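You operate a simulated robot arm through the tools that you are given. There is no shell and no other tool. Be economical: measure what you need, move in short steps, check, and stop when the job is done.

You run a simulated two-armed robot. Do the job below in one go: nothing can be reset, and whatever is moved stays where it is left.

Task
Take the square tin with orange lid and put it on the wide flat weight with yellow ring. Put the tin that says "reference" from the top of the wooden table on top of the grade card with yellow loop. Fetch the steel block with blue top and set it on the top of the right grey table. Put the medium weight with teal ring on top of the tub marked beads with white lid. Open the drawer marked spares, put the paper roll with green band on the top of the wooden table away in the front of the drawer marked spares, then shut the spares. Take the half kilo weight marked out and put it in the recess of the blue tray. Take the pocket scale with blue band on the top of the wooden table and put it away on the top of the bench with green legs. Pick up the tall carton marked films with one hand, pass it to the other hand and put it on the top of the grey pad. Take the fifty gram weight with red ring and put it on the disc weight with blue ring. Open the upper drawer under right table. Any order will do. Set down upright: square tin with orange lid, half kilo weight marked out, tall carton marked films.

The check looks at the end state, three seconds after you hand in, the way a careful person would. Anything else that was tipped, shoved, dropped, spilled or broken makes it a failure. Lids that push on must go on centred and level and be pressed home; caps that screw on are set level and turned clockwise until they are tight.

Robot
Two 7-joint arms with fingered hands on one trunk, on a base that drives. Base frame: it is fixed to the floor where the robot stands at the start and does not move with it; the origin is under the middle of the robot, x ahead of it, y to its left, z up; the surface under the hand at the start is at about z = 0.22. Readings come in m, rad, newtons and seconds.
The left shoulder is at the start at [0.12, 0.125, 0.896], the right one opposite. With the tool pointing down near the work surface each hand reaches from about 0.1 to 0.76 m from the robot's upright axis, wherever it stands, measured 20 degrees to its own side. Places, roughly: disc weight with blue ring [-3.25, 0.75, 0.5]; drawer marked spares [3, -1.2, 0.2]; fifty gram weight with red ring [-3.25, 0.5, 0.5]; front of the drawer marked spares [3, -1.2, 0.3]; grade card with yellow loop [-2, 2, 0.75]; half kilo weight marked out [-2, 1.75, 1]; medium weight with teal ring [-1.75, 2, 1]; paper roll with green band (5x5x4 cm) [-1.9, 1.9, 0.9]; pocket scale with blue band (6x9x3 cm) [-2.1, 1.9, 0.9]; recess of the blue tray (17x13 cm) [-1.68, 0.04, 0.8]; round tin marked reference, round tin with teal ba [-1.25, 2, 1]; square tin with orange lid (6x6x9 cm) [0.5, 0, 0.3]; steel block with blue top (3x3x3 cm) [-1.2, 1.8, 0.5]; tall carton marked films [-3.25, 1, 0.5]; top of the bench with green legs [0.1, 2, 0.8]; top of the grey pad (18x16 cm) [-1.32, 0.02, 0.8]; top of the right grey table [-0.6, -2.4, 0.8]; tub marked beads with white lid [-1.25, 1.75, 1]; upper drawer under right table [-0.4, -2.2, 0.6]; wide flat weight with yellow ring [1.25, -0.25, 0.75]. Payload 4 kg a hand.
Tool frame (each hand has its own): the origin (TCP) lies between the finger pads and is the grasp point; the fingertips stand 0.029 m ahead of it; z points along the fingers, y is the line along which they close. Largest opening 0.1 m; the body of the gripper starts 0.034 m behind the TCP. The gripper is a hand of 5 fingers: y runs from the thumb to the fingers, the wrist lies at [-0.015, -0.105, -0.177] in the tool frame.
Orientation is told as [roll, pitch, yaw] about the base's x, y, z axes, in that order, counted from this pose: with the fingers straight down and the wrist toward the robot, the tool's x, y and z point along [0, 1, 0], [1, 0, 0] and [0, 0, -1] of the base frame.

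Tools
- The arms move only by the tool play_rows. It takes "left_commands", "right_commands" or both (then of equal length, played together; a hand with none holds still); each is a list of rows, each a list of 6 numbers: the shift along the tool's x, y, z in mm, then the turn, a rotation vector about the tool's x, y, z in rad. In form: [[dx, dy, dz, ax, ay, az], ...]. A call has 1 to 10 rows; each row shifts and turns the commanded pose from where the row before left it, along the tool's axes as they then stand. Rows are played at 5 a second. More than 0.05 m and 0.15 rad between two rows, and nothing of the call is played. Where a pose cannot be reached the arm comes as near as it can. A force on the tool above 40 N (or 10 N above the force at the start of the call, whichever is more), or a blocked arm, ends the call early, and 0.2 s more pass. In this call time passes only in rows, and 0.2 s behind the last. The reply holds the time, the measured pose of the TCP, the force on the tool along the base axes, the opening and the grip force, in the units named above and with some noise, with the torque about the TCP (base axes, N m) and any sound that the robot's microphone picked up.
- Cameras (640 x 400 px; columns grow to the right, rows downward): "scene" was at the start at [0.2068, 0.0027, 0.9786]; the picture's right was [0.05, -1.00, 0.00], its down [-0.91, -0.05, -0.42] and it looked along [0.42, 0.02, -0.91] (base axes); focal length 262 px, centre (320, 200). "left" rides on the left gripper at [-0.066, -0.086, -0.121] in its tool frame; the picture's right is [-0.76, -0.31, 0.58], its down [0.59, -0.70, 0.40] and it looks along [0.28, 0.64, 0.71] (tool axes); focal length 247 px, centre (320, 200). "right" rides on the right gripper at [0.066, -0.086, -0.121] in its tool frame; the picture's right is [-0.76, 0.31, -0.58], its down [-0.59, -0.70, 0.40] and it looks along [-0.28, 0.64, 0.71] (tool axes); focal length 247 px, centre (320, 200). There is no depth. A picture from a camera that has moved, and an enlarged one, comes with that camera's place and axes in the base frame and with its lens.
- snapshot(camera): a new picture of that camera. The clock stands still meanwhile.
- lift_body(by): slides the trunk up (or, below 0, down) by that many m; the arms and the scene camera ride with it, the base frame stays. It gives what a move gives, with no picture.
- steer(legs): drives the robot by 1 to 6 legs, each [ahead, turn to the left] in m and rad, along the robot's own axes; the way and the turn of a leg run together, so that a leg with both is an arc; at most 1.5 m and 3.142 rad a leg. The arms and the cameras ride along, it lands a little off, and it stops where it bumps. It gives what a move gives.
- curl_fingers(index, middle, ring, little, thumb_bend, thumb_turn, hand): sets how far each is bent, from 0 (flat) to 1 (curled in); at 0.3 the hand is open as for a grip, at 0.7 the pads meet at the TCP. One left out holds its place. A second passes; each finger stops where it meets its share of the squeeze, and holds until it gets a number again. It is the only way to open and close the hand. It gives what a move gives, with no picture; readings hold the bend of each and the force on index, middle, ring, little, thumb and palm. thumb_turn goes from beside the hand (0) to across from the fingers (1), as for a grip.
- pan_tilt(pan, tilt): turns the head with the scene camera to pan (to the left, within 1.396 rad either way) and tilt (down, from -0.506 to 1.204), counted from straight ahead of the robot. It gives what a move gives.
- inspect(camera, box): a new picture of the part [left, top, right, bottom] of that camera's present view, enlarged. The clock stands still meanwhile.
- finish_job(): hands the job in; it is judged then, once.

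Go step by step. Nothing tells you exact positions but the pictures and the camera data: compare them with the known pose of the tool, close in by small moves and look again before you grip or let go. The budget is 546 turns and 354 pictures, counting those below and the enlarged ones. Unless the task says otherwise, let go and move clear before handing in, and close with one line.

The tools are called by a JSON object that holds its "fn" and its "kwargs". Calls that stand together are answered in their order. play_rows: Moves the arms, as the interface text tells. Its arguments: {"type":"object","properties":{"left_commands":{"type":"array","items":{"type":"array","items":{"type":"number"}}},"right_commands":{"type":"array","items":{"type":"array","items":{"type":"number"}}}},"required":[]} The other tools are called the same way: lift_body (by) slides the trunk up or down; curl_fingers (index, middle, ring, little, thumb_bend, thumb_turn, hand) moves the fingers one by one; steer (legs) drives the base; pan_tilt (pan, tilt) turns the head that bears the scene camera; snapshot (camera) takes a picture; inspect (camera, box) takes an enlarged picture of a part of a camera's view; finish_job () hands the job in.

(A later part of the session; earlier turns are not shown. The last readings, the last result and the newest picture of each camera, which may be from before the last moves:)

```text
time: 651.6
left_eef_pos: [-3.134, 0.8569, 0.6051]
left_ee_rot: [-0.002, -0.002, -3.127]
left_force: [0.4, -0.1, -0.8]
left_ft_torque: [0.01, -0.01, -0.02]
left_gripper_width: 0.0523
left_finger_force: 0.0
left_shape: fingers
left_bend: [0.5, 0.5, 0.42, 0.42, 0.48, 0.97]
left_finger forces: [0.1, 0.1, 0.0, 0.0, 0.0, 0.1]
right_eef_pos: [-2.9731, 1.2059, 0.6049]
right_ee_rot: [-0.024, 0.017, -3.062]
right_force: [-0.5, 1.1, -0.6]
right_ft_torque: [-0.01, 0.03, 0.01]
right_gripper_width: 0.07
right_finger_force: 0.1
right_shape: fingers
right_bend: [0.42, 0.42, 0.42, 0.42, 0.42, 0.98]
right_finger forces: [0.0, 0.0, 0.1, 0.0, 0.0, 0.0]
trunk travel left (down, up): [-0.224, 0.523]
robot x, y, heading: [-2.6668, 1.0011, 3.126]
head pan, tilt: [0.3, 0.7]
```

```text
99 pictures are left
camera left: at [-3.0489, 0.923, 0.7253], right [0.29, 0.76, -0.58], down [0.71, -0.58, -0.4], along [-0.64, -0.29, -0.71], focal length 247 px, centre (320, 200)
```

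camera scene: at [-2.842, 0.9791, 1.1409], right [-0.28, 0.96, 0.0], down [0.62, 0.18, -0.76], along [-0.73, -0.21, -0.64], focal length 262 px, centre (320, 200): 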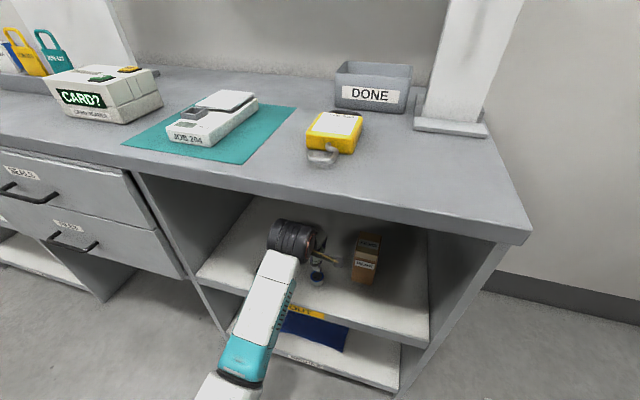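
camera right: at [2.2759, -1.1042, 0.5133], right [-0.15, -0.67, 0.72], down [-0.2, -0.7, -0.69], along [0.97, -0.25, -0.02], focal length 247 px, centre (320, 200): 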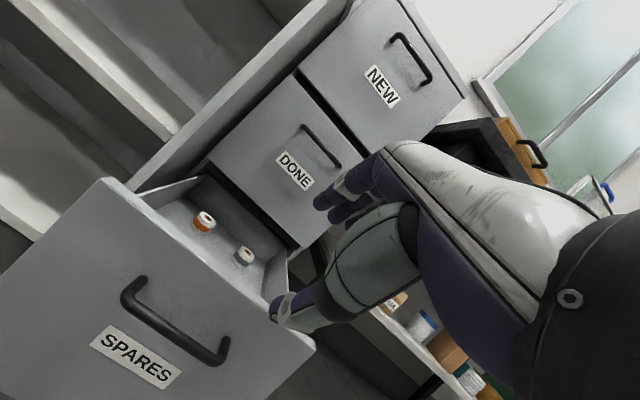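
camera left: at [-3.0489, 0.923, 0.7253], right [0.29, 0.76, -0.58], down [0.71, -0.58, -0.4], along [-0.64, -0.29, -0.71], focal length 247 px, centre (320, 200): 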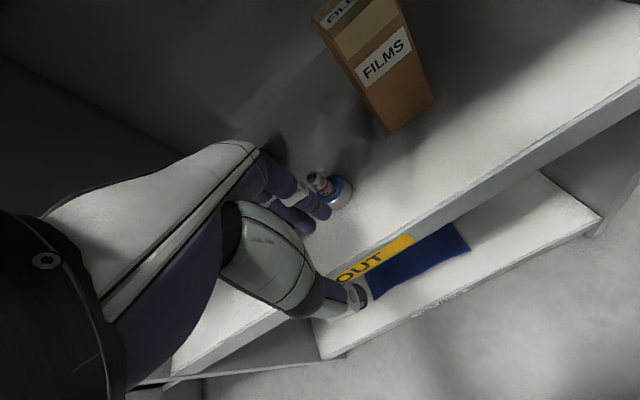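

Next the films carton (≈5.7 × 7.4 × 12.2 cm, centre ≈(-3.305, 0.975), top z≈0.625). I'll grip its sides with the left hand turned sideways, sliding in from the front. Back off and rotate the hand first.

{"fn": "steer", "kwargs": {"legs": [[-0.2, 0], [0, -0.3], [0.2, 0], [0, 0.315]]}}

{"fn": "play_rows", "kwargs": {"left_commands": [[0, -30, 0, 0, 0, 0], [0, 0, 0, 0, 0, 0.15], [0, 0, 0, 0, 0, 0.15], [0, 0, 0, 0, 0, 0.15], [0, 0, 0, 0, 0, 0.15], [0, 0, 0, 0, 0, 0.15], [0, 0, 0, 0, 0, 0.15], [0, 0, 0, 0, 0, 0.15], [0, 0, 0, 0, 0, 0.15], [0, 0, 0, 0, 0, 0.15]]}}

{"fn": "pan_tilt", "kwargs": {"pan": 0.1, "tilt": 0.6}}

{"fn": "snapshot", "kwargs": {"camera": "scene"}}

```text
time: 656.4
left_eef_pos: [-3.1255, 0.9036, 0.6062]
left_ee_rot: [-0.003, -0.003, -3.101]
left_force: [-0.7, 0.1, -0.6]
left_ft_torque: [-0.05, -0.01, 0.04]
left_gripper_width: 0.0525
left_finger_force: 0.1
left_shape: fingers
left_bend: [0.5, 0.5, 0.42, 0.42, 0.48, 0.98]
left_finger forces: [0.0, 0.1, 0.1, 0.0, 0.0, 0.1]
right_eef_pos: [-2.9732, 1.255, 0.6046]
right_ee_rot: [-0.026, 0.016, -3.036]
right_force: [-0.2, 0.2, 0.2]
right_ft_torque: [-0.02, 0.03, 0.0]
right_gripper_width: 0.0698
right_finger_force: 0.1
right_shape: fingers
right_bend: [0.42, 0.42, 0.42, 0.42, 0.42, 0.98]
right_finger forces: [0.1, 0.0, 0.0, 0.0, 0.1, 0.1]
trunk travel left (down, up): [-0.224, 0.523]
robot x, y, heading: [-2.6641, 1.0616, -3.128]
head pan, tilt: [0.3, 0.7]
```

```text
time: 658.6
left_eef_pos: [-3.0966, 0.9059, 0.6049]
left_ee_rot: [0.0, -0.004, 1.832]
left_force: [0.1, 0.3, -0.8]
left_ft_torque: [-0.02, 0.0, 0.01]
left_gripper_width: 0.0525
left_finger_force: 0.1
left_shape: fingers
left_bend: [0.5, 0.5, 0.42, 0.42, 0.48, 0.98]
left_finger forces: [0.0, 0.0, 0.1, 0.0, 0.1, 0.0]
right_eef_pos: [-2.9724, 1.2571, 0.6042]
right_ee_rot: [-0.026, 0.017, -3.033]
right_force: [0.7, -0.2, -1.4]
right_ft_torque: [-0.03, 0.03, -0.02]
right_gripper_width: 0.07
right_finger_force: 0.1
right_shape: fingers
right_bend: [0.42, 0.42, 0.42, 0.42, 0.42, 0.98]
right_finger forces: [0.0, 0.1, 0.0, 0.0, 0.0, 0.1]
trunk travel left (down, up): [-0.224, 0.523]
robot x, y, heading: [-2.66, 1.0606, -3.128]
head pan, tilt: [0.3, 0.7]
```

```text
time: 659.3
left_eef_pos: [-3.0966, 0.9048, 0.6043]
left_ee_rot: [0.002, -0.004, 1.837]
left_force: [0.6, 0.9, 0.0]
left_ft_torque: [-0.01, -0.02, 0.01]
left_gripper_width: 0.0524
left_finger_force: 0.0
left_shape: fingers
left_bend: [0.5, 0.5, 0.42, 0.42, 0.48, 0.98]
left_finger forces: [0.1, 0.0, 0.1, 0.0, 0.1, 0.1]
right_eef_pos: [-2.9735, 1.2566, 0.6047]
right_ee_rot: [-0.024, 0.019, -3.033]
right_force: [0.0, -0.9, -0.3]
right_ft_torque: [0.04, 0.0, -0.01]
right_gripper_width: 0.0695
right_finger_force: 0.0
right_shape: fingers
right_bend: [0.42, 0.42, 0.42, 0.42, 0.42, 0.98]
right_finger forces: [0.0, 0.0, 0.0, 0.0, 0.0, 0.1]
trunk travel left (down, up): [-0.224, 0.523]
robot x, y, heading: [-2.6599, 1.0591, -3.13]
head pan, tilt: [0.099, 0.6]
```

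```text
98 pictures are left
camera scene: at [-2.8439, 1.0494, 1.1495], right [-0.11, 0.99, 0.0], down [0.56, 0.06, -0.82], along [-0.82, -0.09, -0.57], focal length 262 px, centre (320, 200)
```

scene: 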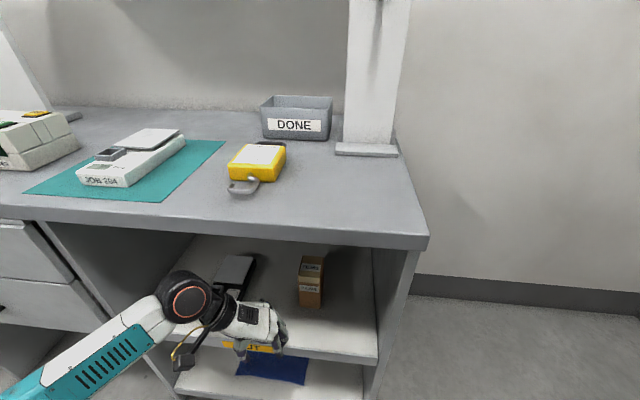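

{"fn": "play_rows", "kwargs": {"left_commands": [[0, 0, 0, 0, 0, 0.14], [0, 0, 0, 0, 0, 0.126], [0, 35, 0, 0, 0, 0], [0, 35, 0, 0, 0, 0]]}}

{"fn": "curl_fingers", "kwargs": {"hand": "left", "index": 0.3, "middle": 0.3, "ring": 0.3, "little": 0.3, "thumb_bend": 0.3}}

{"fn": "snapshot", "kwargs": {"camera": "left"}}

{"fn": "inspect", "kwargs": {"camera": "scene", "box": [200, 220, 400, 360]}}

```text
time: 660.3
left_eef_pos: [-3.0941, 0.976, 0.6027]
left_ee_rot: [0.001, -0.001, 1.567]
left_force: [0.3, -1.1, 0.0]
left_ft_torque: [0.03, -0.02, -0.03]
left_gripper_width: 0.0524
left_finger_force: 0.1
left_shape: fingers
left_bend: [0.5, 0.5, 0.42, 0.42, 0.48, 0.98]
left_finger forces: [0.0, 0.0, 0.0, 0.1, 0.1, 0.0]
right_eef_pos: [-2.974, 1.2564, 0.6054]
right_ee_rot: [-0.025, 0.017, -3.034]
right_force: [0.2, 0.2, -0.2]
right_ft_torque: [-0.04, -0.01, -0.04]
right_gripper_width: 0.0699
right_finger_force: 0.1
right_shape: fingers
right_bend: [0.42, 0.42, 0.42, 0.42, 0.42, 0.98]
right_finger forces: [0.0, 0.1, 0.0, 0.1, 0.0, 0.1]
trunk travel left (down, up): [-0.224, 0.523]
robot x, y, heading: [-2.6607, 1.0584, -3.13]
head pan, tilt: [0.099, 0.6]
```

```text
time: 661.3
left_eef_pos: [-3.0945, 0.9755, 0.6025]
left_ee_rot: [0.003, -0.003, 1.57]
left_force: [-0.1, -0.4, 0.3]
left_ft_torque: [-0.01, 0.01, 0.02]
left_gripper_width: 0.0985
left_finger_force: 0.0
left_shape: fingers
left_bend: [0.3, 0.3, 0.3, 0.3, 0.3, 0.98]
left_finger forces: [0.0, 0.0, 0.0, 0.0, 0.0, 0.0]
right_eef_pos: [-2.9735, 1.2559, 0.604]
right_ee_rot: [-0.025, 0.017, -3.034]
right_force: [-0.8, 0.0, 0.6]
right_ft_torque: [0.01, 0.0, -0.05]
right_gripper_width: 0.07
right_finger_force: 0.2
right_shape: fingers
right_bend: [0.42, 0.42, 0.42, 0.42, 0.42, 0.98]
right_finger forces: [0.0, 0.1, 0.0, 0.0, 0.1, 0.1]
trunk travel left (down, up): [-0.224, 0.523]
robot x, y, heading: [-2.6638, 1.0579, -3.131]
head pan, tilt: [0.099, 0.6]
```

```text
97 pictures are left
camera left: at [-3.0292, 0.8878, 0.7231], right [0.76, -0.31, -0.58], down [-0.59, -0.7, -0.4], along [-0.28, 0.64, -0.71], focal length 247 px, centre (320, 200)
```

left: 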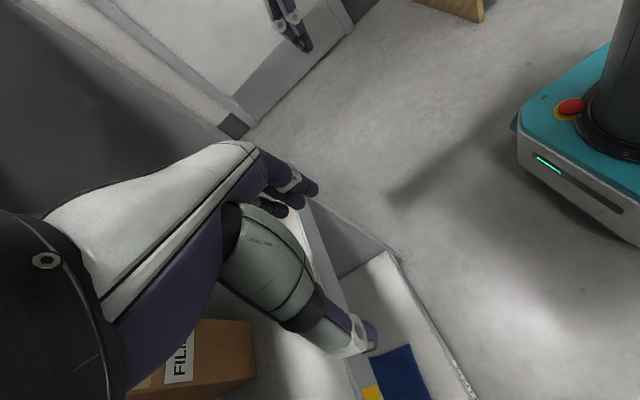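

```text
2.86 times, centred on (300, 290) of scene
camera zoom: at [-2.8439, 1.0495, 1.1496], right [-0.11, 0.99, 0.0], down [0.56, 0.06, -0.82], along [-0.82, -0.09, -0.57], focal length 749 px, centre (377, -57)
```

zoom: 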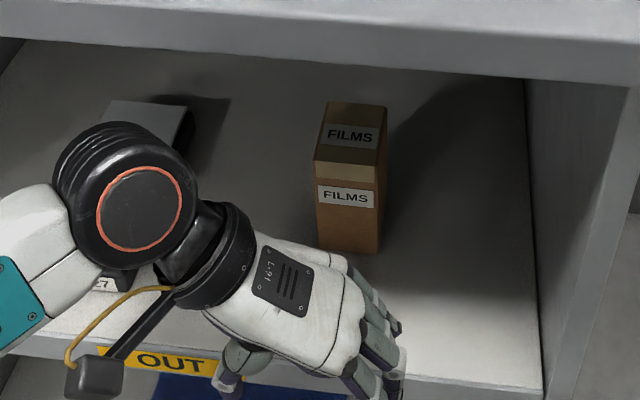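

Carton centre ≈(-3.295, 0.977), top ≈0.631. Lower the trunk so the forearm stays well under the table top, then raise the hand to z≈0.612.

{"fn": "lift_body", "kwargs": {"by": -0.12}}

{"fn": "play_rows", "kwargs": {"left_commands": [[0, 0, -33, 0, 0, 0], [0, 0, -33, 0, 0, 0], [0, 0, -33, 0, 0, 0], [0, 0, -31, 0, 0, 0]]}}

{"fn": "snapshot", "kwargs": {"camera": "scene"}}

```text
time: 662.8
left_eef_pos: [-3.0957, 0.9753, 0.4843]
left_ee_rot: [0.003, -0.004, 1.571]
left_force: [-0.4, -0.4, 0.7]
left_ft_torque: [0.0, 0.02, 0.0]
left_gripper_width: 0.0986
left_finger_force: 0.0
left_shape: fingers
left_bend: [0.3, 0.3, 0.3, 0.3, 0.3, 0.98]
left_finger forces: [0.0, 0.1, 0.1, 0.0, 0.0, 0.0]
right_eef_pos: [-2.9637, 1.2557, 0.47]
right_ee_rot: [-0.019, 0.082, -3.033]
right_force: [0.0, 0.2, 0.3]
right_ft_torque: [0.02, 0.03, -0.04]
right_gripper_width: 0.0699
right_finger_force: 0.0
right_shape: fingers
right_bend: [0.42, 0.42, 0.42, 0.42, 0.42, 0.98]
right_finger forces: [0.0, 0.0, 0.0, 0.0, 0.0, 0.0]
trunk travel left (down, up): [-0.104, 0.643]
robot x, y, heading: [-2.6635, 1.0584, -3.129]
head pan, tilt: [0.099, 0.6]
```

```text
time: 663.8
left_eef_pos: [-3.0974, 0.9756, 0.6154]
left_ee_rot: [0.0, -0.001, 1.569]
left_force: [-0.7, -0.2, -0.5]
left_ft_torque: [0.03, -0.05, 0.02]
left_gripper_width: 0.0982
left_finger_force: 0.0
left_shape: fingers
left_bend: [0.3, 0.3, 0.3, 0.3, 0.3, 0.98]
left_finger forces: [0.1, 0.0, 0.1, 0.1, 0.1, 0.0]
right_eef_pos: [-2.9649, 1.2567, 0.4692]
right_ee_rot: [-0.018, 0.084, -3.034]
right_force: [-0.2, 0.5, -0.8]
right_ft_torque: [-0.01, 0.01, 0.03]
right_gripper_width: 0.0699
right_finger_force: 0.0
right_shape: fingers
right_bend: [0.42, 0.42, 0.42, 0.42, 0.42, 0.98]
right_finger forces: [0.0, 0.0, 0.1, 0.0, 0.1, 0.1]
trunk travel left (down, up): [-0.104, 0.643]
robot x, y, heading: [-2.6636, 1.0591, -3.125]
head pan, tilt: [0.099, 0.6]
```

```text
95 pictures are left
camera scene: at [-2.8932, 1.0488, 1.0236], right [-0.11, 0.99, 0.0], down [0.56, 0.06, -0.82], along [-0.82, -0.09, -0.57], focal length 262 px, centre (320, 200)
```

scene: 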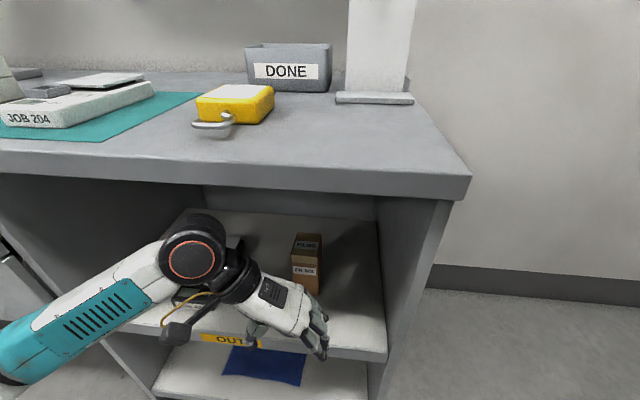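

{"fn": "play_rows", "kwargs": {"left_commands": [[30, 0, 0, 0, 0, 0], [30, 0, 0, 0, 0, 0], [20, 0, 0, 0, 0, 0]]}}

{"fn": "snapshot", "kwargs": {"camera": "scene"}}

{"fn": "snapshot", "kwargs": {"camera": "left"}}

```text
time: 664.6
left_eef_pos: [-3.1768, 0.9741, 0.6169]
left_ee_rot: [0.002, -0.004, 1.567]
left_force: [-0.1, 0.2, 0.1]
left_ft_torque: [0.0, 0.0, 0.01]
left_gripper_width: 0.0985
left_finger_force: 0.1
left_shape: fingers
left_bend: [0.3, 0.3, 0.3, 0.3, 0.3, 0.98]
left_finger forces: [0.0, 0.0, 0.1, 0.0, 0.0, 0.0]
right_eef_pos: [-2.9647, 1.2552, 0.4703]
right_ee_rot: [-0.018, 0.084, -3.032]
right_force: [0.2, 0.0, 0.3]
right_ft_torque: [0.0, 0.02, 0.0]
right_gripper_width: 0.0697
right_finger_force: 0.1
right_shape: fingers
right_bend: [0.42, 0.42, 0.42, 0.42, 0.42, 0.98]
right_finger forces: [0.0, 0.0, 0.1, 0.0, 0.0, 0.0]
trunk travel left (down, up): [-0.104, 0.643]
robot x, y, heading: [-2.6598, 1.0612, -3.127]
head pan, tilt: [0.099, 0.6]
```

```text
94 pictures are left
camera scene: at [-2.8932, 1.0489, 1.0236], right [-0.11, 0.99, 0.0], down [0.56, 0.06, -0.82], along [-0.82, -0.09, -0.57], focal length 262 px, centre (320, 200)
```

scene: 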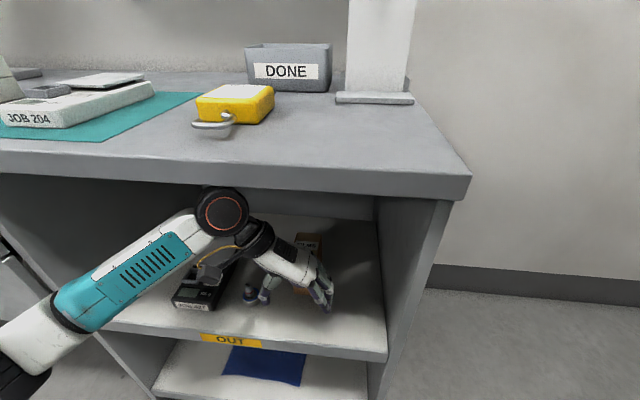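

```text
93 pictures are left
camera left: at [-3.1104, 0.888, 0.737], right [0.76, -0.31, -0.58], down [-0.59, -0.7, -0.4], along [-0.28, 0.64, -0.71], focal length 247 px, centre (320, 200)
```

left: 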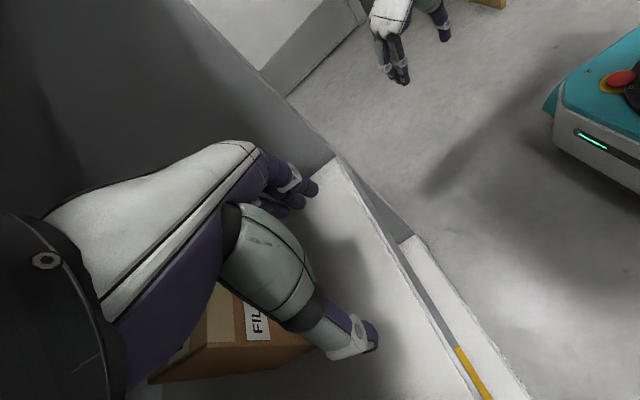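

{"fn": "play_rows", "kwargs": {"left_commands": [[25, 2, 0, 0, 0, 0], [25, 0, 0, 0, 0, 0], [15, 0, 0, 0, 0, 0]]}}

{"fn": "snapshot", "kwargs": {"camera": "left"}}

{"fn": "inspect", "kwargs": {"camera": "scene", "box": [180, 180, 400, 340]}}

```text
time: 665.4
left_eef_pos: [-3.2421, 0.979, 0.615]
left_ee_rot: [0.002, -0.001, 1.57]
left_force: [-0.4, -0.5, 0.4]
left_ft_torque: [0.0, -0.02, 0.0]
left_gripper_width: 0.0986
left_finger_force: 0.0
left_shape: fingers
left_bend: [0.3, 0.3, 0.3, 0.3, 0.3, 0.98]
left_finger forces: [0.0, 0.1, 0.0, 0.1, 0.1, 0.0]
right_eef_pos: [-2.9637, 1.2561, 0.4694]
right_ee_rot: [-0.018, 0.084, -3.034]
right_force: [-0.7, -0.1, -0.6]
right_ft_torque: [-0.02, 0.01, 0.0]
right_gripper_width: 0.0697
right_finger_force: 0.0
right_shape: fingers
right_bend: [0.42, 0.42, 0.42, 0.42, 0.42, 0.98]
right_finger forces: [0.1, 0.1, 0.0, 0.1, 0.0, 0.0]
trunk travel left (down, up): [-0.104, 0.643]
robot x, y, heading: [-2.6652, 1.0623, -3.127]
head pan, tilt: [0.099, 0.6]
```

```text
92 pictures are left
camera left: at [-3.1757, 0.8912, 0.7345], right [0.75, -0.31, -0.58], down [-0.59, -0.7, -0.4], along [-0.28, 0.64, -0.71], focal length 247 px, centre (320, 200)
```

left: 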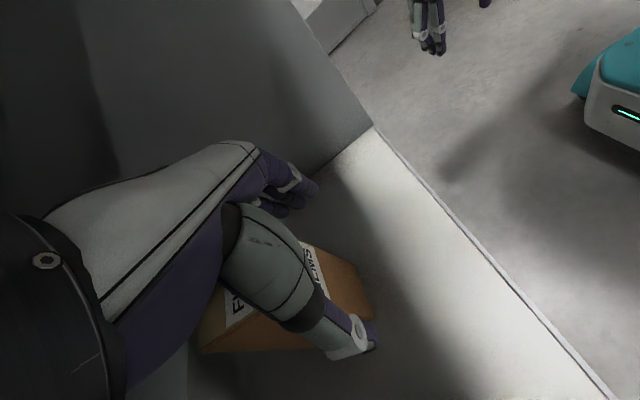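

```text
2.50 times, centred on (290, 260) of scene
camera zoom: at [-2.8932, 1.0489, 1.0236], right [-0.11, 0.99, 0.0], down [0.56, 0.06, -0.82], along [-0.82, -0.09, -0.57], focal length 656 px, centre (395, 50)
```

zoom: 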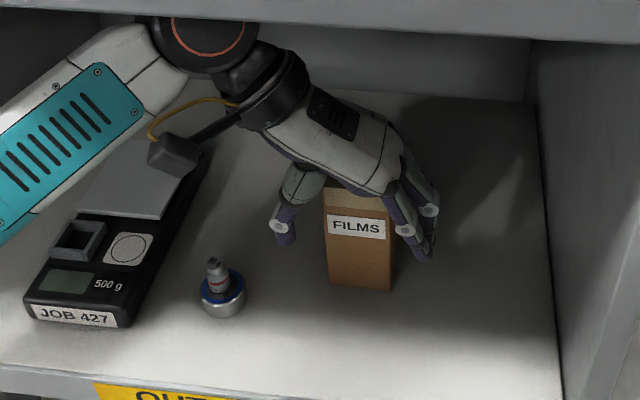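

{"fn": "play_rows", "kwargs": {"left_commands": [[0, 6, 0, 0, 0, 0], [20, 0, 0, 0, 0, 0], [20, 0, 0, 0, 0, 0]]}}

{"fn": "inspect", "kwargs": {"camera": "scene", "box": [180, 180, 400, 340]}}

{"fn": "snapshot", "kwargs": {"camera": "left"}}

```text
time: 666.2
left_eef_pos: [-3.2812, 0.9836, 0.6148]
left_ee_rot: [0.002, -0.001, 1.569]
left_force: [0.2, -0.1, 0.2]
left_ft_torque: [-0.01, 0.0, 0.02]
left_gripper_width: 0.0984
left_finger_force: 0.0
left_shape: fingers
left_bend: [0.3, 0.3, 0.3, 0.3, 0.3, 0.98]
left_finger forces: [0.1, 0.0, 0.0, 0.0, 0.1, 0.1]
right_eef_pos: [-2.9637, 1.2566, 0.4691]
right_ee_rot: [-0.017, 0.083, -3.035]
right_force: [-0.6, 0.3, -0.5]
right_ft_torque: [0.0, 0.02, 0.0]
right_gripper_width: 0.0696
right_finger_force: 0.1
right_shape: fingers
right_bend: [0.42, 0.42, 0.42, 0.42, 0.42, 0.98]
right_finger forces: [0.0, 0.0, 0.0, 0.0, 0.1, 0.0]
trunk travel left (down, up): [-0.104, 0.643]
robot x, y, heading: [-2.6611, 1.0607, -3.129]
head pan, tilt: [0.099, 0.6]
```

```text
2.50 times, centred on (290, 260) of scene
camera zoom: at [-2.8932, 1.0488, 1.0236], right [-0.11, 0.99, 0.0], down [0.56, 0.06, -0.82], along [-0.82, -0.09, -0.57], focal length 656 px, centre (395, 50)
```

zoom: 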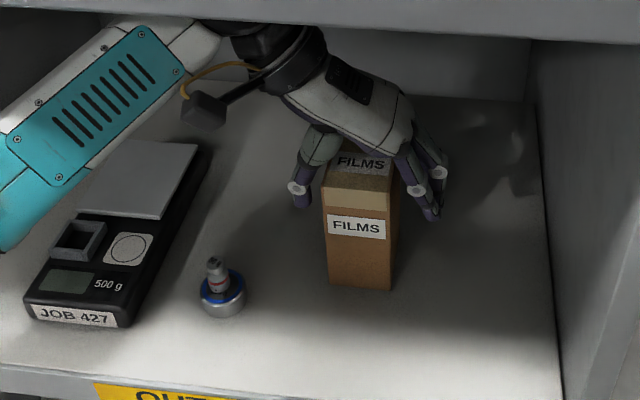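

```text
89 pictures are left
camera left: at [-3.216, 0.8962, 0.7355], right [0.76, -0.31, -0.58], down [-0.59, -0.7, -0.4], along [-0.28, 0.64, -0.71], focal length 247 px, centre (320, 200)
```

left: 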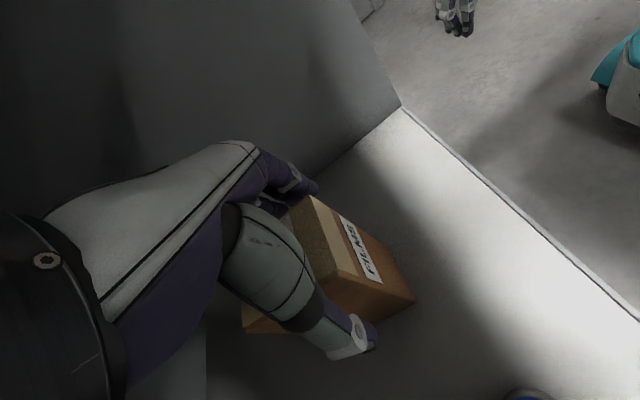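

{"fn": "curl_fingers", "kwargs": {"hand": "left", "index": 0.5, "middle": 0.5, "ring": 0.5, "little": 0.5, "thumb_bend": 0.5}}

{"fn": "curl_fingers", "kwargs": {"hand": "left", "index": 0.6, "middle": 0.6, "ring": 0.6, "little": 0.6, "thumb_bend": 0.6}}

{"fn": "inspect", "kwargs": {"camera": "scene", "box": [180, 180, 400, 340]}}

```text
time: 667.2
left_eef_pos: [-3.2817, 0.9829, 0.6158]
left_ee_rot: [0.004, 0.0, 1.568]
left_force: [-0.4, 0.1, 2.1]
left_ft_torque: [-0.06, 0.05, -0.03]
left_gripper_width: 0.0585
left_finger_force: 4.2
left_shape: fingers
left_bend: [0.48, 0.5, 0.5, 0.49, 0.47, 0.97]
left_finger forces: [2.7, 0.0, 0.0, 1.6, 4.1, 0.0]
right_eef_pos: [-2.9647, 1.2572, 0.4697]
right_ee_rot: [-0.017, 0.084, -3.033]
right_force: [-0.1, -0.2, 0.0]
right_ft_torque: [0.0, -0.01, 0.02]
right_gripper_width: 0.0696
right_finger_force: 0.0
right_shape: fingers
right_bend: [0.42, 0.42, 0.42, 0.42, 0.42, 0.98]
right_finger forces: [0.0, 0.0, 0.0, 0.1, 0.0, 0.1]
trunk travel left (down, up): [-0.104, 0.643]
robot x, y, heading: [-2.6587, 1.0604, -3.131]
head pan, tilt: [0.099, 0.6]
```

```text
time: 668.2
left_eef_pos: [-3.2816, 0.983, 0.6152]
left_ee_rot: [0.001, -0.003, 1.568]
left_force: [-0.6, 0.1, 0.9]
left_ft_torque: [0.0, 0.09, -0.02]
left_gripper_width: 0.0549
left_finger_force: 18.3
left_shape: fingers
left_bend: [0.53, 0.56, 0.57, 0.58, 0.5, 0.95]
left_finger forces: [9.3, 3.1, 1.8, 4.1, 17.7, 0.0]
right_eef_pos: [-2.9635, 1.2562, 0.4704]
right_ee_rot: [-0.018, 0.082, -3.033]
right_force: [-0.1, 0.2, 0.4]
right_ft_torque: [0.0, 0.04, 0.03]
right_gripper_width: 0.0699
right_finger_force: 0.0
right_shape: fingers
right_bend: [0.42, 0.42, 0.42, 0.42, 0.42, 0.98]
right_finger forces: [0.0, 0.0, 0.0, 0.0, 0.0, 0.0]
trunk travel left (down, up): [-0.104, 0.643]
robot x, y, heading: [-2.6643, 1.0619, -3.13]
head pan, tilt: [0.099, 0.6]
```

```text
2.50 times, centred on (290, 260) of scene
camera zoom: at [-2.8932, 1.049, 1.0236], right [-0.11, 0.99, 0.0], down [0.56, 0.06, -0.82], along [-0.82, -0.09, -0.57], focal length 656 px, centre (395, 50)
```

zoom: 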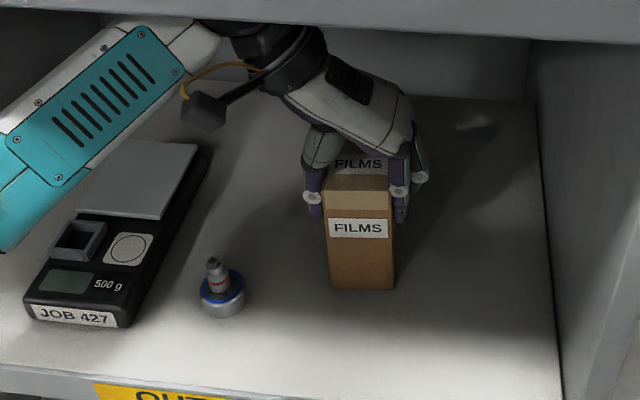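

Carton gripped. Lift 10 mm and draw it out.

{"fn": "play_rows", "kwargs": {"left_commands": [[0, 0, -10, 0, 0, 0], [-30, 0, 0, 0, 0, 0], [-35, 0, 0, 0, 0, 0], [-35, 0, 0, 0, 0, 0], [-35, 0, 0, 0, 0, 0]]}}

{"fn": "inspect", "kwargs": {"camera": "scene", "box": [180, 180, 400, 340]}}

```text
time: 669.4
left_eef_pos: [-3.1446, 0.9818, 0.6221]
left_ee_rot: [0.002, 0.001, 1.569]
left_force: [0.4, 0.5, -1.3]
left_ft_torque: [0.0, -0.01, 0.02]
left_gripper_width: 0.055
left_finger_force: 17.2
left_shape: fingers
left_bend: [0.53, 0.56, 0.57, 0.58, 0.5, 0.95]
left_finger forces: [9.3, 3.0, 1.8, 3.6, 17.7, 0.0]
right_eef_pos: [-2.9634, 1.2569, 0.4701]
right_ee_rot: [-0.02, 0.085, -3.033]
right_force: [0.6, -0.5, -0.3]
right_ft_torque: [0.0, -0.02, 0.03]
right_gripper_width: 0.0699
right_finger_force: 0.2
right_shape: fingers
right_bend: [0.42, 0.42, 0.42, 0.42, 0.42, 0.98]
right_finger forces: [0.1, 0.0, 0.0, 0.0, 0.1, 0.0]
trunk travel left (down, up): [-0.104, 0.643]
robot x, y, heading: [-2.6608, 1.0634, -3.134]
head pan, tilt: [0.099, 0.6]
```

```text
2.50 times, centred on (290, 260) of scene
camera zoom: at [-2.8934, 1.049, 1.0235], right [-0.11, 0.99, 0.0], down [0.56, 0.06, -0.82], along [-0.82, -0.09, -0.57], focal length 656 px, centre (395, 50)
```

zoom: 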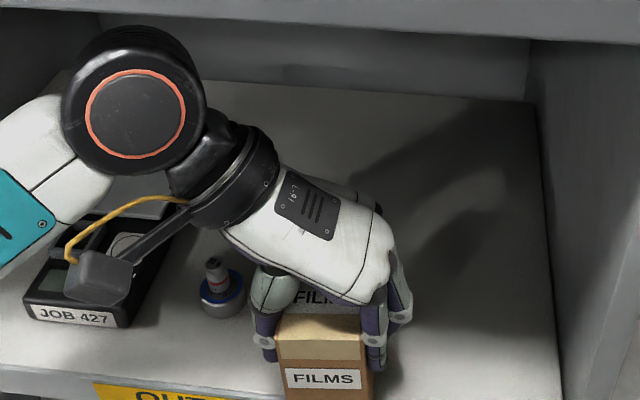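

{"fn": "steer", "kwargs": {"legs": [[-0.35, 0]]}}

{"fn": "lift_body", "kwargs": {"by": 0.38}}

{"fn": "snapshot", "kwargs": {"camera": "scene"}}

```text
time: 671.7
left_eef_pos: [-2.7908, 0.987, 0.6235]
left_ee_rot: [0.001, 0.0, 1.565]
left_force: [0.6, 0.0, -1.5]
left_ft_torque: [-0.01, -0.01, 0.01]
left_gripper_width: 0.0553
left_finger_force: 17.5
left_shape: fingers
left_bend: [0.53, 0.56, 0.57, 0.58, 0.5, 0.95]
left_finger forces: [9.3, 3.0, 1.7, 3.6, 17.6, 0.0]
right_eef_pos: [-2.6077, 1.2617, 0.4691]
right_ee_rot: [-0.018, 0.083, -3.039]
right_force: [-0.4, -0.2, 0.0]
right_ft_torque: [0.0, 0.05, -0.01]
right_gripper_width: 0.07
right_finger_force: 0.0
right_shape: fingers
right_bend: [0.42, 0.42, 0.42, 0.42, 0.42, 0.98]
right_finger forces: [0.0, 0.0, 0.1, 0.0, 0.1, 0.0]
trunk travel left (down, up): [-0.104, 0.643]
robot x, y, heading: [-2.3079, 1.066, -3.138]
head pan, tilt: [0.099, 0.6]
```

```text
time: 675.4
left_eef_pos: [-2.7915, 0.9874, 1.0033]
left_ee_rot: [0.001, -0.002, 1.563]
left_force: [-0.6, 0.8, -1.5]
left_ft_torque: [-0.03, -0.06, -0.02]
left_gripper_width: 0.0548
left_finger_force: 17.1
left_shape: fingers
left_bend: [0.53, 0.56, 0.57, 0.58, 0.5, 0.95]
left_finger forces: [9.4, 3.0, 1.8, 3.5, 17.6, 0.0]
right_eef_pos: [-2.6079, 1.261, 0.849]
right_ee_rot: [-0.019, 0.085, -3.039]
right_force: [-0.6, 0.2, 0.2]
right_ft_torque: [-0.03, 0.02, -0.02]
right_gripper_width: 0.0696
right_finger_force: 0.0
right_shape: fingers
right_bend: [0.42, 0.42, 0.42, 0.42, 0.42, 0.98]
right_finger forces: [0.0, 0.0, 0.1, 0.0, 0.0, 0.2]
trunk travel left (down, up): [-0.484, 0.263]
robot x, y, heading: [-2.3044, 1.0645, -3.133]
head pan, tilt: [0.099, 0.6]
```

```text
86 pictures are left
camera scene: at [-2.4298, 1.0541, 1.4148], right [-0.11, 0.99, 0.0], down [0.56, 0.06, -0.82], along [-0.82, -0.09, -0.57], focal length 262 px, centre (320, 200)
```

scene: 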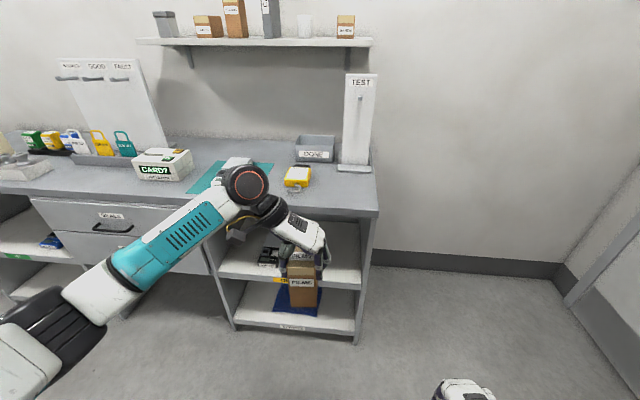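

Now roll the right hand into a "glass-holding" pose (fingers pointing left).

{"fn": "play_rows", "kwargs": {"right_commands": [[0, 40, 0, -0.083, 0, 0], [0, 40, 0, 0, 0.15, 0], [0, 0, 0, 0, 0.15, 0], [0, 0, 0, 0, 0.15, 0], [0, 0, 0, 0, 0.15, 0], [0, 0, 0, 0, 0.15, 0]]}}

{"fn": "play_rows", "kwargs": {"right_commands": [[0, 0, 0, 0, 0.15, 0], [0, 0, 0, 0, 0.15, 0], [0, 0, 0, 0, 0.15, 0], [0, 0, 0, 0, 0.15, 0], [0, 0, 0, 0, 0.15, 0]]}}

{"fn": "pan_tilt", "kwargs": {"pan": -0.1, "tilt": 0.9}}

{"fn": "snapshot", "kwargs": {"camera": "scene"}}

```text
time: 676.8
left_eef_pos: [-2.7908, 0.9873, 1.0043]
left_ee_rot: [0.003, -0.002, 1.563]
left_force: [0.7, -0.9, -1.0]
left_ft_torque: [0.0, -0.02, 0.02]
left_gripper_width: 0.0554
left_finger_force: 17.7
left_shape: fingers
left_bend: [0.53, 0.56, 0.57, 0.58, 0.5, 0.95]
left_finger forces: [9.5, 3.1, 1.8, 3.4, 17.6, 0.1]
right_eef_pos: [-2.6855, 1.2526, 0.8455]
right_ee_rot: [0.733, 0.0, -3.037]
right_force: [-0.8, 0.3, -0.6]
right_ft_torque: [0.01, 0.01, 0.01]
right_gripper_width: 0.0701
right_finger_force: 0.1
right_shape: fingers
right_bend: [0.42, 0.42, 0.42, 0.42, 0.42, 0.98]
right_finger forces: [0.0, 0.0, 0.0, 0.0, 0.1, 0.1]
trunk travel left (down, up): [-0.484, 0.263]
robot x, y, heading: [-2.3078, 1.0617, -3.137]
head pan, tilt: [0.099, 0.6]
```

```text
time: 678.0
left_eef_pos: [-2.7913, 0.9869, 1.0036]
left_ee_rot: [0.002, 0.0, 1.563]
left_force: [0.3, -0.5, -0.6]
left_ft_torque: [-0.01, -0.03, -0.01]
left_gripper_width: 0.0549
left_finger_force: 17.5
left_shape: fingers
left_bend: [0.53, 0.56, 0.57, 0.58, 0.5, 0.95]
left_finger forces: [9.4, 3.1, 1.9, 3.5, 17.6, 0.0]
right_eef_pos: [-2.6879, 1.2529, 0.8449]
right_ee_rot: [1.485, -0.001, -3.037]
right_force: [-0.1, 0.2, 0.2]
right_ft_torque: [0.03, -0.06, 0.01]
right_gripper_width: 0.0698
right_finger_force: 0.0
right_shape: fingers
right_bend: [0.42, 0.42, 0.42, 0.42, 0.42, 0.98]
right_finger forces: [0.1, 0.1, 0.0, 0.1, 0.0, 0.0]
trunk travel left (down, up): [-0.484, 0.263]
robot x, y, heading: [-2.3041, 1.0644, -3.134]
head pan, tilt: [0.099, 0.6]
```

```text
time: 678.8
left_eef_pos: [-2.7908, 0.987, 1.0034]
left_ee_rot: [0.001, 0.0, 1.564]
left_force: [-0.5, -0.7, -1.6]
left_ft_torque: [0.02, 0.0, -0.03]
left_gripper_width: 0.0551
left_finger_force: 18.1
left_shape: fingers
left_bend: [0.53, 0.56, 0.57, 0.58, 0.5, 0.95]
left_finger forces: [9.4, 2.9, 1.8, 3.5, 17.6, 0.1]
right_eef_pos: [-2.6879, 1.2517, 0.8452]
right_ee_rot: [1.482, 0.0, -3.036]
right_force: [-0.5, -0.4, -0.6]
right_ft_torque: [0.01, 0.02, 0.03]
right_gripper_width: 0.07
right_finger_force: 0.1
right_shape: fingers
right_bend: [0.42, 0.42, 0.42, 0.42, 0.42, 0.98]
right_finger forces: [0.0, 0.1, 0.0, 0.0, 0.1, 0.0]
trunk travel left (down, up): [-0.484, 0.263]
robot x, y, heading: [-2.3063, 1.065, -3.137]
head pan, tilt: [-0.099, 0.901]
```

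```text
85 pictures are left
camera scene: at [-2.4171, 1.0704, 1.3901], right [0.09, 1.0, 0.0], down [0.78, -0.07, -0.62], along [-0.62, 0.06, -0.78], focal length 262 px, centre (320, 200)
```

scene: 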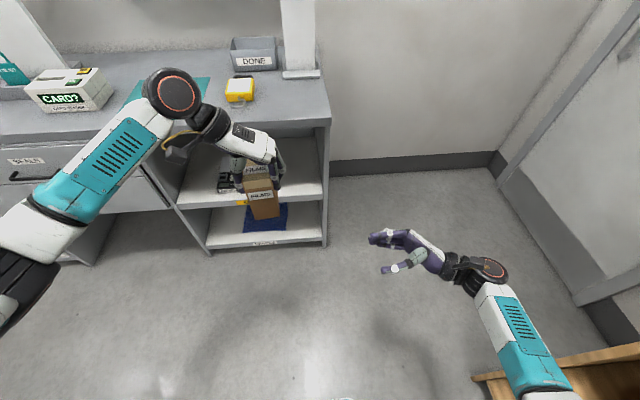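

The pose works. Align it and bring it level with the carton's lower half, open wide.

{"fn": "curl_fingers", "kwargs": {"hand": "right", "index": 0.3, "middle": 0.3, "ring": 0.3, "little": 0.3, "thumb_bend": 0.3}}

{"fn": "play_rows", "kwargs": {"right_commands": [[0, 0, 0, -0.1, 0.088, 0], [31, 38, 0, 0, 0, 0], [31, 38, 0, 0, 0, 0], [31, 38, 0, 0, 0, 0], [0, 0, 40, 0, 0, 0], [0, 0, 40, 0, 0, 0]]}}

{"fn": "snapshot", "kwargs": {"camera": "right"}}

{"fn": "snapshot", "kwargs": {"camera": "scene"}}

```text
time: 679.8
left_eef_pos: [-2.7904, 0.9868, 1.0021]
left_ee_rot: [0.002, -0.002, 1.564]
left_force: [0.7, -0.3, -0.8]
left_ft_torque: [-0.01, -0.06, -0.01]
left_gripper_width: 0.055
left_finger_force: 17.1
left_shape: fingers
left_bend: [0.53, 0.56, 0.57, 0.58, 0.5, 0.95]
left_finger forces: [9.4, 2.9, 1.8, 3.5, 17.6, 0.1]
right_eef_pos: [-2.6874, 1.2534, 0.8451]
right_ee_rot: [1.482, 0.001, -3.037]
right_force: [0.6, -0.4, -0.3]
right_ft_torque: [0.02, 0.0, -0.02]
right_gripper_width: 0.0985
right_finger_force: 0.1
right_shape: fingers
right_bend: [0.3, 0.3, 0.3, 0.3, 0.3, 0.98]
right_finger forces: [0.0, 0.1, 0.0, 0.0, 0.1, 0.0]
trunk travel left (down, up): [-0.484, 0.263]
robot x, y, heading: [-2.3073, 1.0636, -3.135]
head pan, tilt: [-0.099, 0.901]
```

```text
time: 681.2
left_eef_pos: [-2.7928, 0.9868, 1.0033]
left_ee_rot: [0.002, -0.001, 1.565]
left_force: [0.8, -0.2, -1.7]
left_ft_torque: [0.01, -0.02, -0.01]
left_gripper_width: 0.055
left_finger_force: 17.5
left_shape: fingers
left_bend: [0.53, 0.56, 0.57, 0.58, 0.5, 0.95]
left_finger forces: [9.4, 3.1, 1.9, 3.4, 17.7, 0.0]
right_eef_pos: [-2.7993, 1.1717, 0.9405]
right_ee_rot: [1.569, -0.003, -3.139]
right_force: [-1.1, 0.6, 0.8]
right_ft_torque: [0.02, 0.01, 0.0]
right_gripper_width: 0.0986
right_finger_force: 0.0
right_shape: fingers
right_bend: [0.3, 0.3, 0.3, 0.3, 0.3, 0.98]
right_finger forces: [0.0, 0.0, 0.1, 0.1, 0.0, 0.1]
trunk travel left (down, up): [-0.484, 0.263]
robot x, y, heading: [-2.3053, 1.0661, -3.132]
head pan, tilt: [-0.099, 0.901]
```

```text
84 pictures are left
camera right: at [-2.7138, 1.2912, 1.0056], right [-0.31, 0.58, -0.76], down [0.7, -0.4, -0.59], along [-0.64, -0.72, -0.28], focal length 247 px, centre (320, 200)
```

right: 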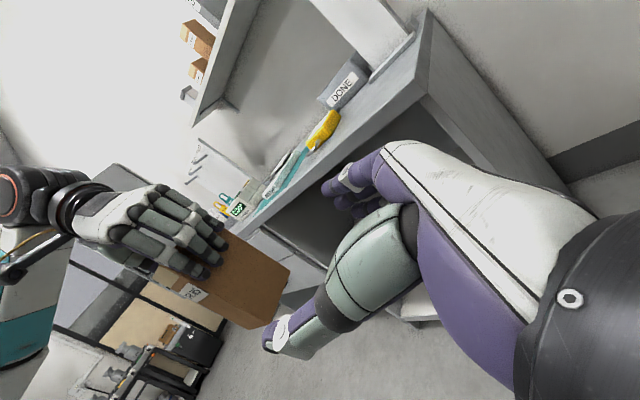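

```text
83 pictures are left
camera scene: at [-2.4173, 1.0699, 1.39], right [0.09, 1.0, 0.0], down [0.78, -0.07, -0.62], along [-0.62, 0.06, -0.78], focal length 262 px, centre (320, 200)
```

scene: 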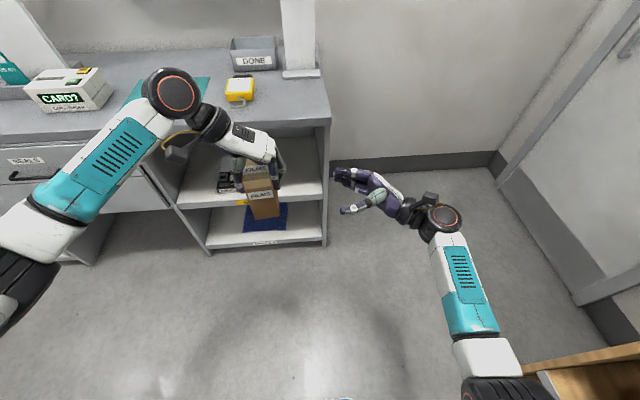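

{"fn": "play_rows", "kwargs": {"right_commands": [[5, 2, 40, 0, 0, 0], [0, 0, 40, 0, 0, 0], [0, 0, 30, 0, 0, 0]]}}

{"fn": "snapshot", "kwargs": {"camera": "right"}}

{"fn": "inspect", "kwargs": {"camera": "scene", "box": [180, 90, 380, 250]}}

```text
time: 682.0
left_eef_pos: [-2.7907, 0.9871, 1.0034]
left_ee_rot: [0.002, -0.001, 1.564]
left_force: [-0.7, 0.2, -1.0]
left_ft_torque: [0.03, -0.01, 0.02]
left_gripper_width: 0.0548
left_finger_force: 17.9
left_shape: fingers
left_bend: [0.53, 0.56, 0.57, 0.58, 0.5, 0.95]
left_finger forces: [9.4, 3.0, 1.8, 3.5, 17.7, 0.0]
right_eef_pos: [-2.8007, 1.0638, 0.9446]
right_ee_rot: [1.568, -0.003, -3.136]
right_force: [-0.1, -0.2, 0.1]
right_ft_torque: [0.02, -0.01, -0.08]
right_gripper_width: 0.0985
right_finger_force: 0.1
right_shape: fingers
right_bend: [0.3, 0.3, 0.3, 0.3, 0.3, 0.98]
right_finger forces: [0.1, 0.1, 0.0, 0.0, 0.0, 0.1]
trunk travel left (down, up): [-0.484, 0.263]
robot x, y, heading: [-2.3092, 1.0617, -3.134]
head pan, tilt: [-0.099, 0.901]
```

```text
82 pictures are left
camera right: at [-2.7149, 1.1838, 1.0094], right [-0.31, 0.58, -0.75], down [0.7, -0.39, -0.59], along [-0.64, -0.72, -0.28], focal length 247 px, centre (320, 200)
```

right: 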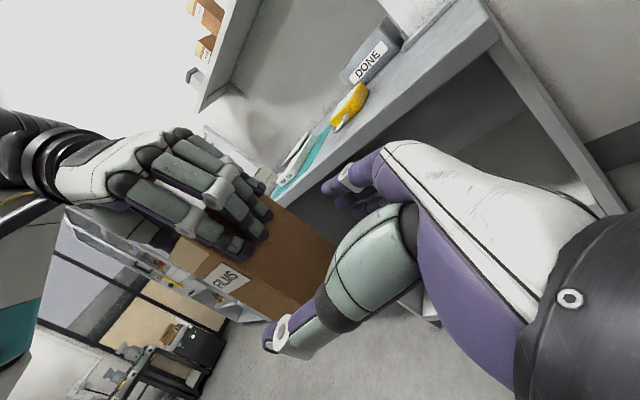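

```text
2.50 times, centred on (280, 170) of scene
camera zoom: at [-2.4172, 1.0699, 1.3901], right [0.09, 1.0, 0.0], down [0.78, -0.07, -0.62], along [-0.62, 0.06, -0.78], focal length 656 px, centre (420, 275)
```

zoom: 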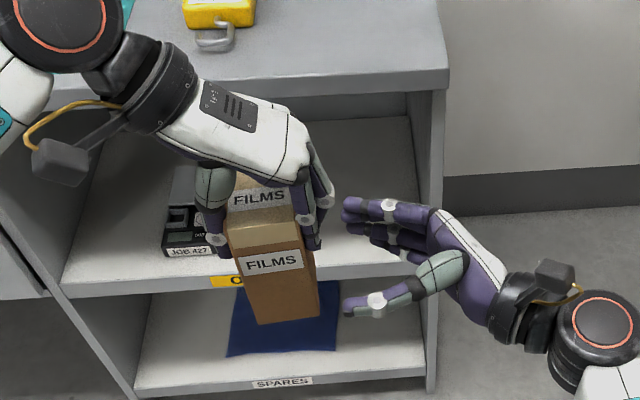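

{"fn": "play_rows", "kwargs": {"right_commands": [[0, 0, 25, 0, 0, 0], [0, 0, 20, 0, 0, 0]]}}

{"fn": "snapshot", "kwargs": {"camera": "right"}}

{"fn": "inspect", "kwargs": {"camera": "scene", "box": [180, 90, 380, 250]}}

```text
time: 682.6
left_eef_pos: [-2.7915, 0.9865, 1.0023]
left_ee_rot: [0.001, -0.001, 1.565]
left_force: [-0.3, 0.0, -1.6]
left_ft_torque: [0.01, -0.02, -0.02]
left_gripper_width: 0.0551
left_finger_force: 17.6
left_shape: fingers
left_bend: [0.53, 0.56, 0.57, 0.58, 0.5, 0.95]
left_finger forces: [9.4, 3.1, 2.0, 3.4, 17.7, 0.0]
right_eef_pos: [-2.8016, 1.0171, 0.9443]
right_ee_rot: [1.568, -0.003, -3.136]
right_force: [-1.0, -0.4, -0.4]
right_ft_torque: [-0.01, -0.01, -0.02]
right_gripper_width: 0.0985
right_finger_force: 0.1
right_shape: fingers
right_bend: [0.3, 0.3, 0.3, 0.3, 0.3, 0.98]
right_finger forces: [0.1, 0.0, 0.0, 0.0, 0.0, 0.1]
trunk travel left (down, up): [-0.484, 0.263]
robot x, y, heading: [-2.3095, 1.0611, -3.133]
head pan, tilt: [-0.099, 0.901]
```

```text
80 pictures are left
camera right: at [-2.7164, 1.1368, 1.0096], right [-0.31, 0.58, -0.76], down [0.7, -0.39, -0.59], along [-0.64, -0.72, -0.28], focal length 247 px, centre (320, 200)
```

right: 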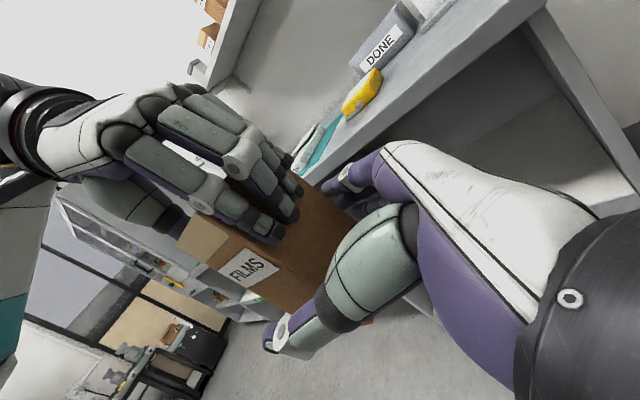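

```text
2.50 times, centred on (280, 170) of scene
camera zoom: at [-2.4171, 1.0702, 1.3901], right [0.09, 1.0, 0.0], down [0.78, -0.07, -0.62], along [-0.62, 0.06, -0.78], focal length 656 px, centre (420, 275)
```

zoom: 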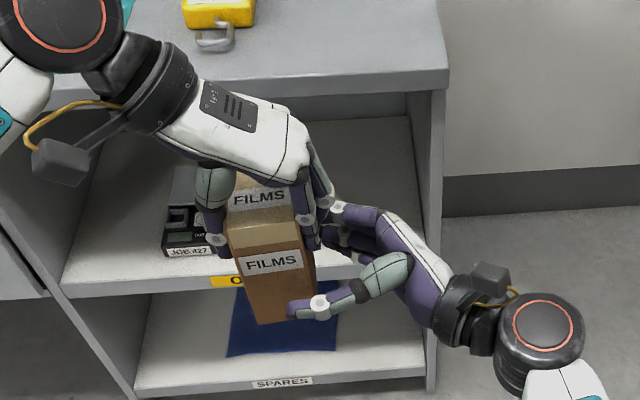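

{"fn": "play_rows", "kwargs": {"right_commands": [[0, 0, 10, 0, 0, 0]]}}

{"fn": "curl_fingers", "kwargs": {"hand": "right", "middle": 0.45, "ring": 0.45, "little": 0.45, "index": 0.4, "thumb_bend": 0.45}}

{"fn": "inspect", "kwargs": {"camera": "scene", "box": [180, 90, 380, 250]}}

{"fn": "snapshot", "kwargs": {"camera": "right"}}

```text
time: 683.0
left_eef_pos: [-2.791, 0.9874, 1.0032]
left_ee_rot: [0.001, -0.002, 1.565]
left_force: [0.1, -0.4, -1.3]
left_ft_torque: [0.03, -0.02, -0.01]
left_gripper_width: 0.0552
left_finger_force: 17.6
left_shape: fingers
left_bend: [0.53, 0.56, 0.57, 0.58, 0.5, 0.95]
left_finger forces: [9.3, 3.1, 1.7, 3.5, 17.7, 0.0]
right_eef_pos: [-2.8028, 1.0082, 0.9447]
right_ee_rot: [1.57, -0.003, -3.136]
right_force: [-0.3, -0.7, 0.5]
right_ft_torque: [0.0, 0.0, 0.01]
right_gripper_width: 0.0985
right_finger_force: 0.0
right_shape: fingers
right_bend: [0.3, 0.3, 0.3, 0.3, 0.3, 0.98]
right_finger forces: [0.1, 0.0, 0.0, 0.0, 0.0, 0.1]
trunk travel left (down, up): [-0.484, 0.263]
robot x, y, heading: [-2.3072, 1.0644, -3.132]
head pan, tilt: [-0.099, 0.901]
```

```text
time: 684.0
left_eef_pos: [-2.7929, 0.9871, 1.0025]
left_ee_rot: [0.001, -0.003, 1.564]
left_force: [7.5, -2.3, 4.6]
left_ft_torque: [-0.05, -0.29, -0.05]
left_gripper_width: 0.0552
left_finger_force: 16.8
left_shape: fingers
left_bend: [0.54, 0.57, 0.57, 0.59, 0.51, 0.94]
left_finger forces: [8.9, 2.6, 1.7, 2.3, 18.3, 0.0]
right_eef_pos: [-2.8024, 1.0083, 0.9442]
right_ee_rot: [1.569, -0.004, -3.138]
right_force: [-7.1, 1.4, -4.8]
right_ft_torque: [0.07, -0.1, -0.07]
right_gripper_width: 0.0747
right_finger_force: 5.1
right_shape: fingers
right_bend: [0.37, 0.44, 0.43, 0.44, 0.44, 0.97]
right_finger forces: [4.4, 1.1, 2.3, 1.7, 1.1, 0.0]
trunk travel left (down, up): [-0.484, 0.263]
robot x, y, heading: [-2.3079, 1.0635, -3.131]
head pan, tilt: [-0.099, 0.901]
```

```text
2.50 times, centred on (280, 170) of scene
camera zoom: at [-2.4171, 1.0704, 1.3901], right [0.09, 1.0, 0.0], down [0.78, -0.07, -0.62], along [-0.62, 0.06, -0.78], focal length 656 px, centre (420, 275)
```

zoom: 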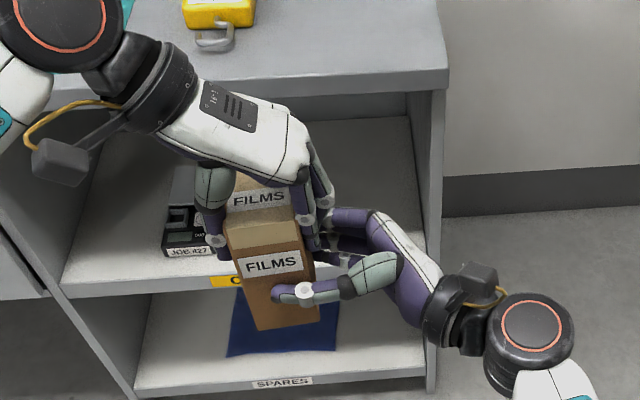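

```text
77 pictures are left
camera right: at [-2.7169, 1.1281, 1.0097], right [-0.31, 0.58, -0.76], down [0.7, -0.4, -0.59], along [-0.64, -0.72, -0.28], focal length 247 px, centre (320, 200)
```

right: 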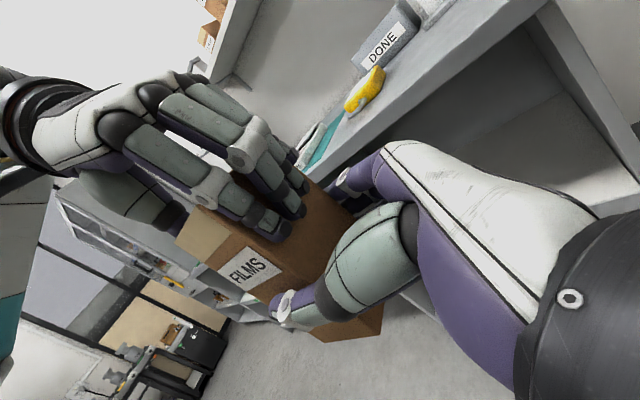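

{"fn": "curl_fingers", "kwargs": {"hand": "right", "index": 0.34, "middle": 0.58, "ring": 0.58, "little": 0.58, "thumb_bend": 0.58}}

{"fn": "snapshot", "kwargs": {"camera": "right"}}

```text
time: 685.0
left_eef_pos: [-2.7901, 0.9872, 1.0034]
left_ee_rot: [0.002, -0.003, 1.564]
left_force: [4.8, -2.6, 8.9]
left_ft_torque: [-0.19, -0.42, -0.05]
left_gripper_width: 0.0549
left_finger_force: 16.4
left_shape: fingers
left_bend: [0.54, 0.57, 0.58, 0.59, 0.51, 0.94]
left_finger forces: [8.9, 2.3, 1.5, 1.9, 17.9, 0.0]
right_eef_pos: [-2.8027, 1.0071, 0.945]
right_ee_rot: [1.569, -0.004, -3.137]
right_force: [-4.3, 2.2, -9.2]
right_ft_torque: [0.28, 0.25, -0.02]
right_gripper_width: 0.0808
right_finger_force: 14.8
right_shape: fingers
right_bend: [0.34, 0.5, 0.51, 0.51, 0.47, 0.96]
right_finger forces: [0.0, 5.7, 5.2, 7.3, 11.7, 0.0]
trunk travel left (down, up): [-0.484, 0.263]
robot x, y, heading: [-2.3071, 1.0658, -3.136]
head pan, tilt: [-0.099, 0.901]
```

```text
76 pictures are left
camera right: at [-2.7168, 1.128, 1.0096], right [-0.31, 0.58, -0.75], down [0.7, -0.39, -0.59], along [-0.64, -0.72, -0.28], focal length 247 px, centre (320, 200)
```

right: 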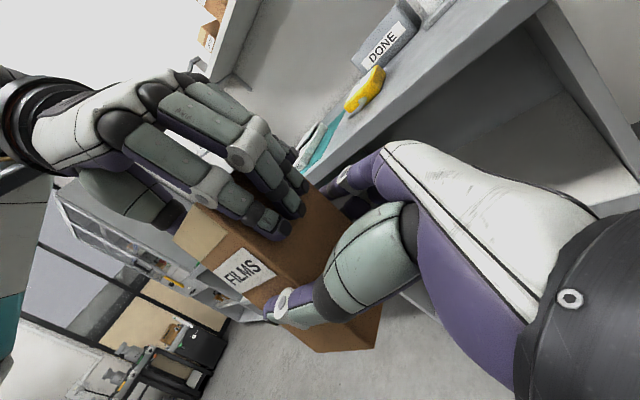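

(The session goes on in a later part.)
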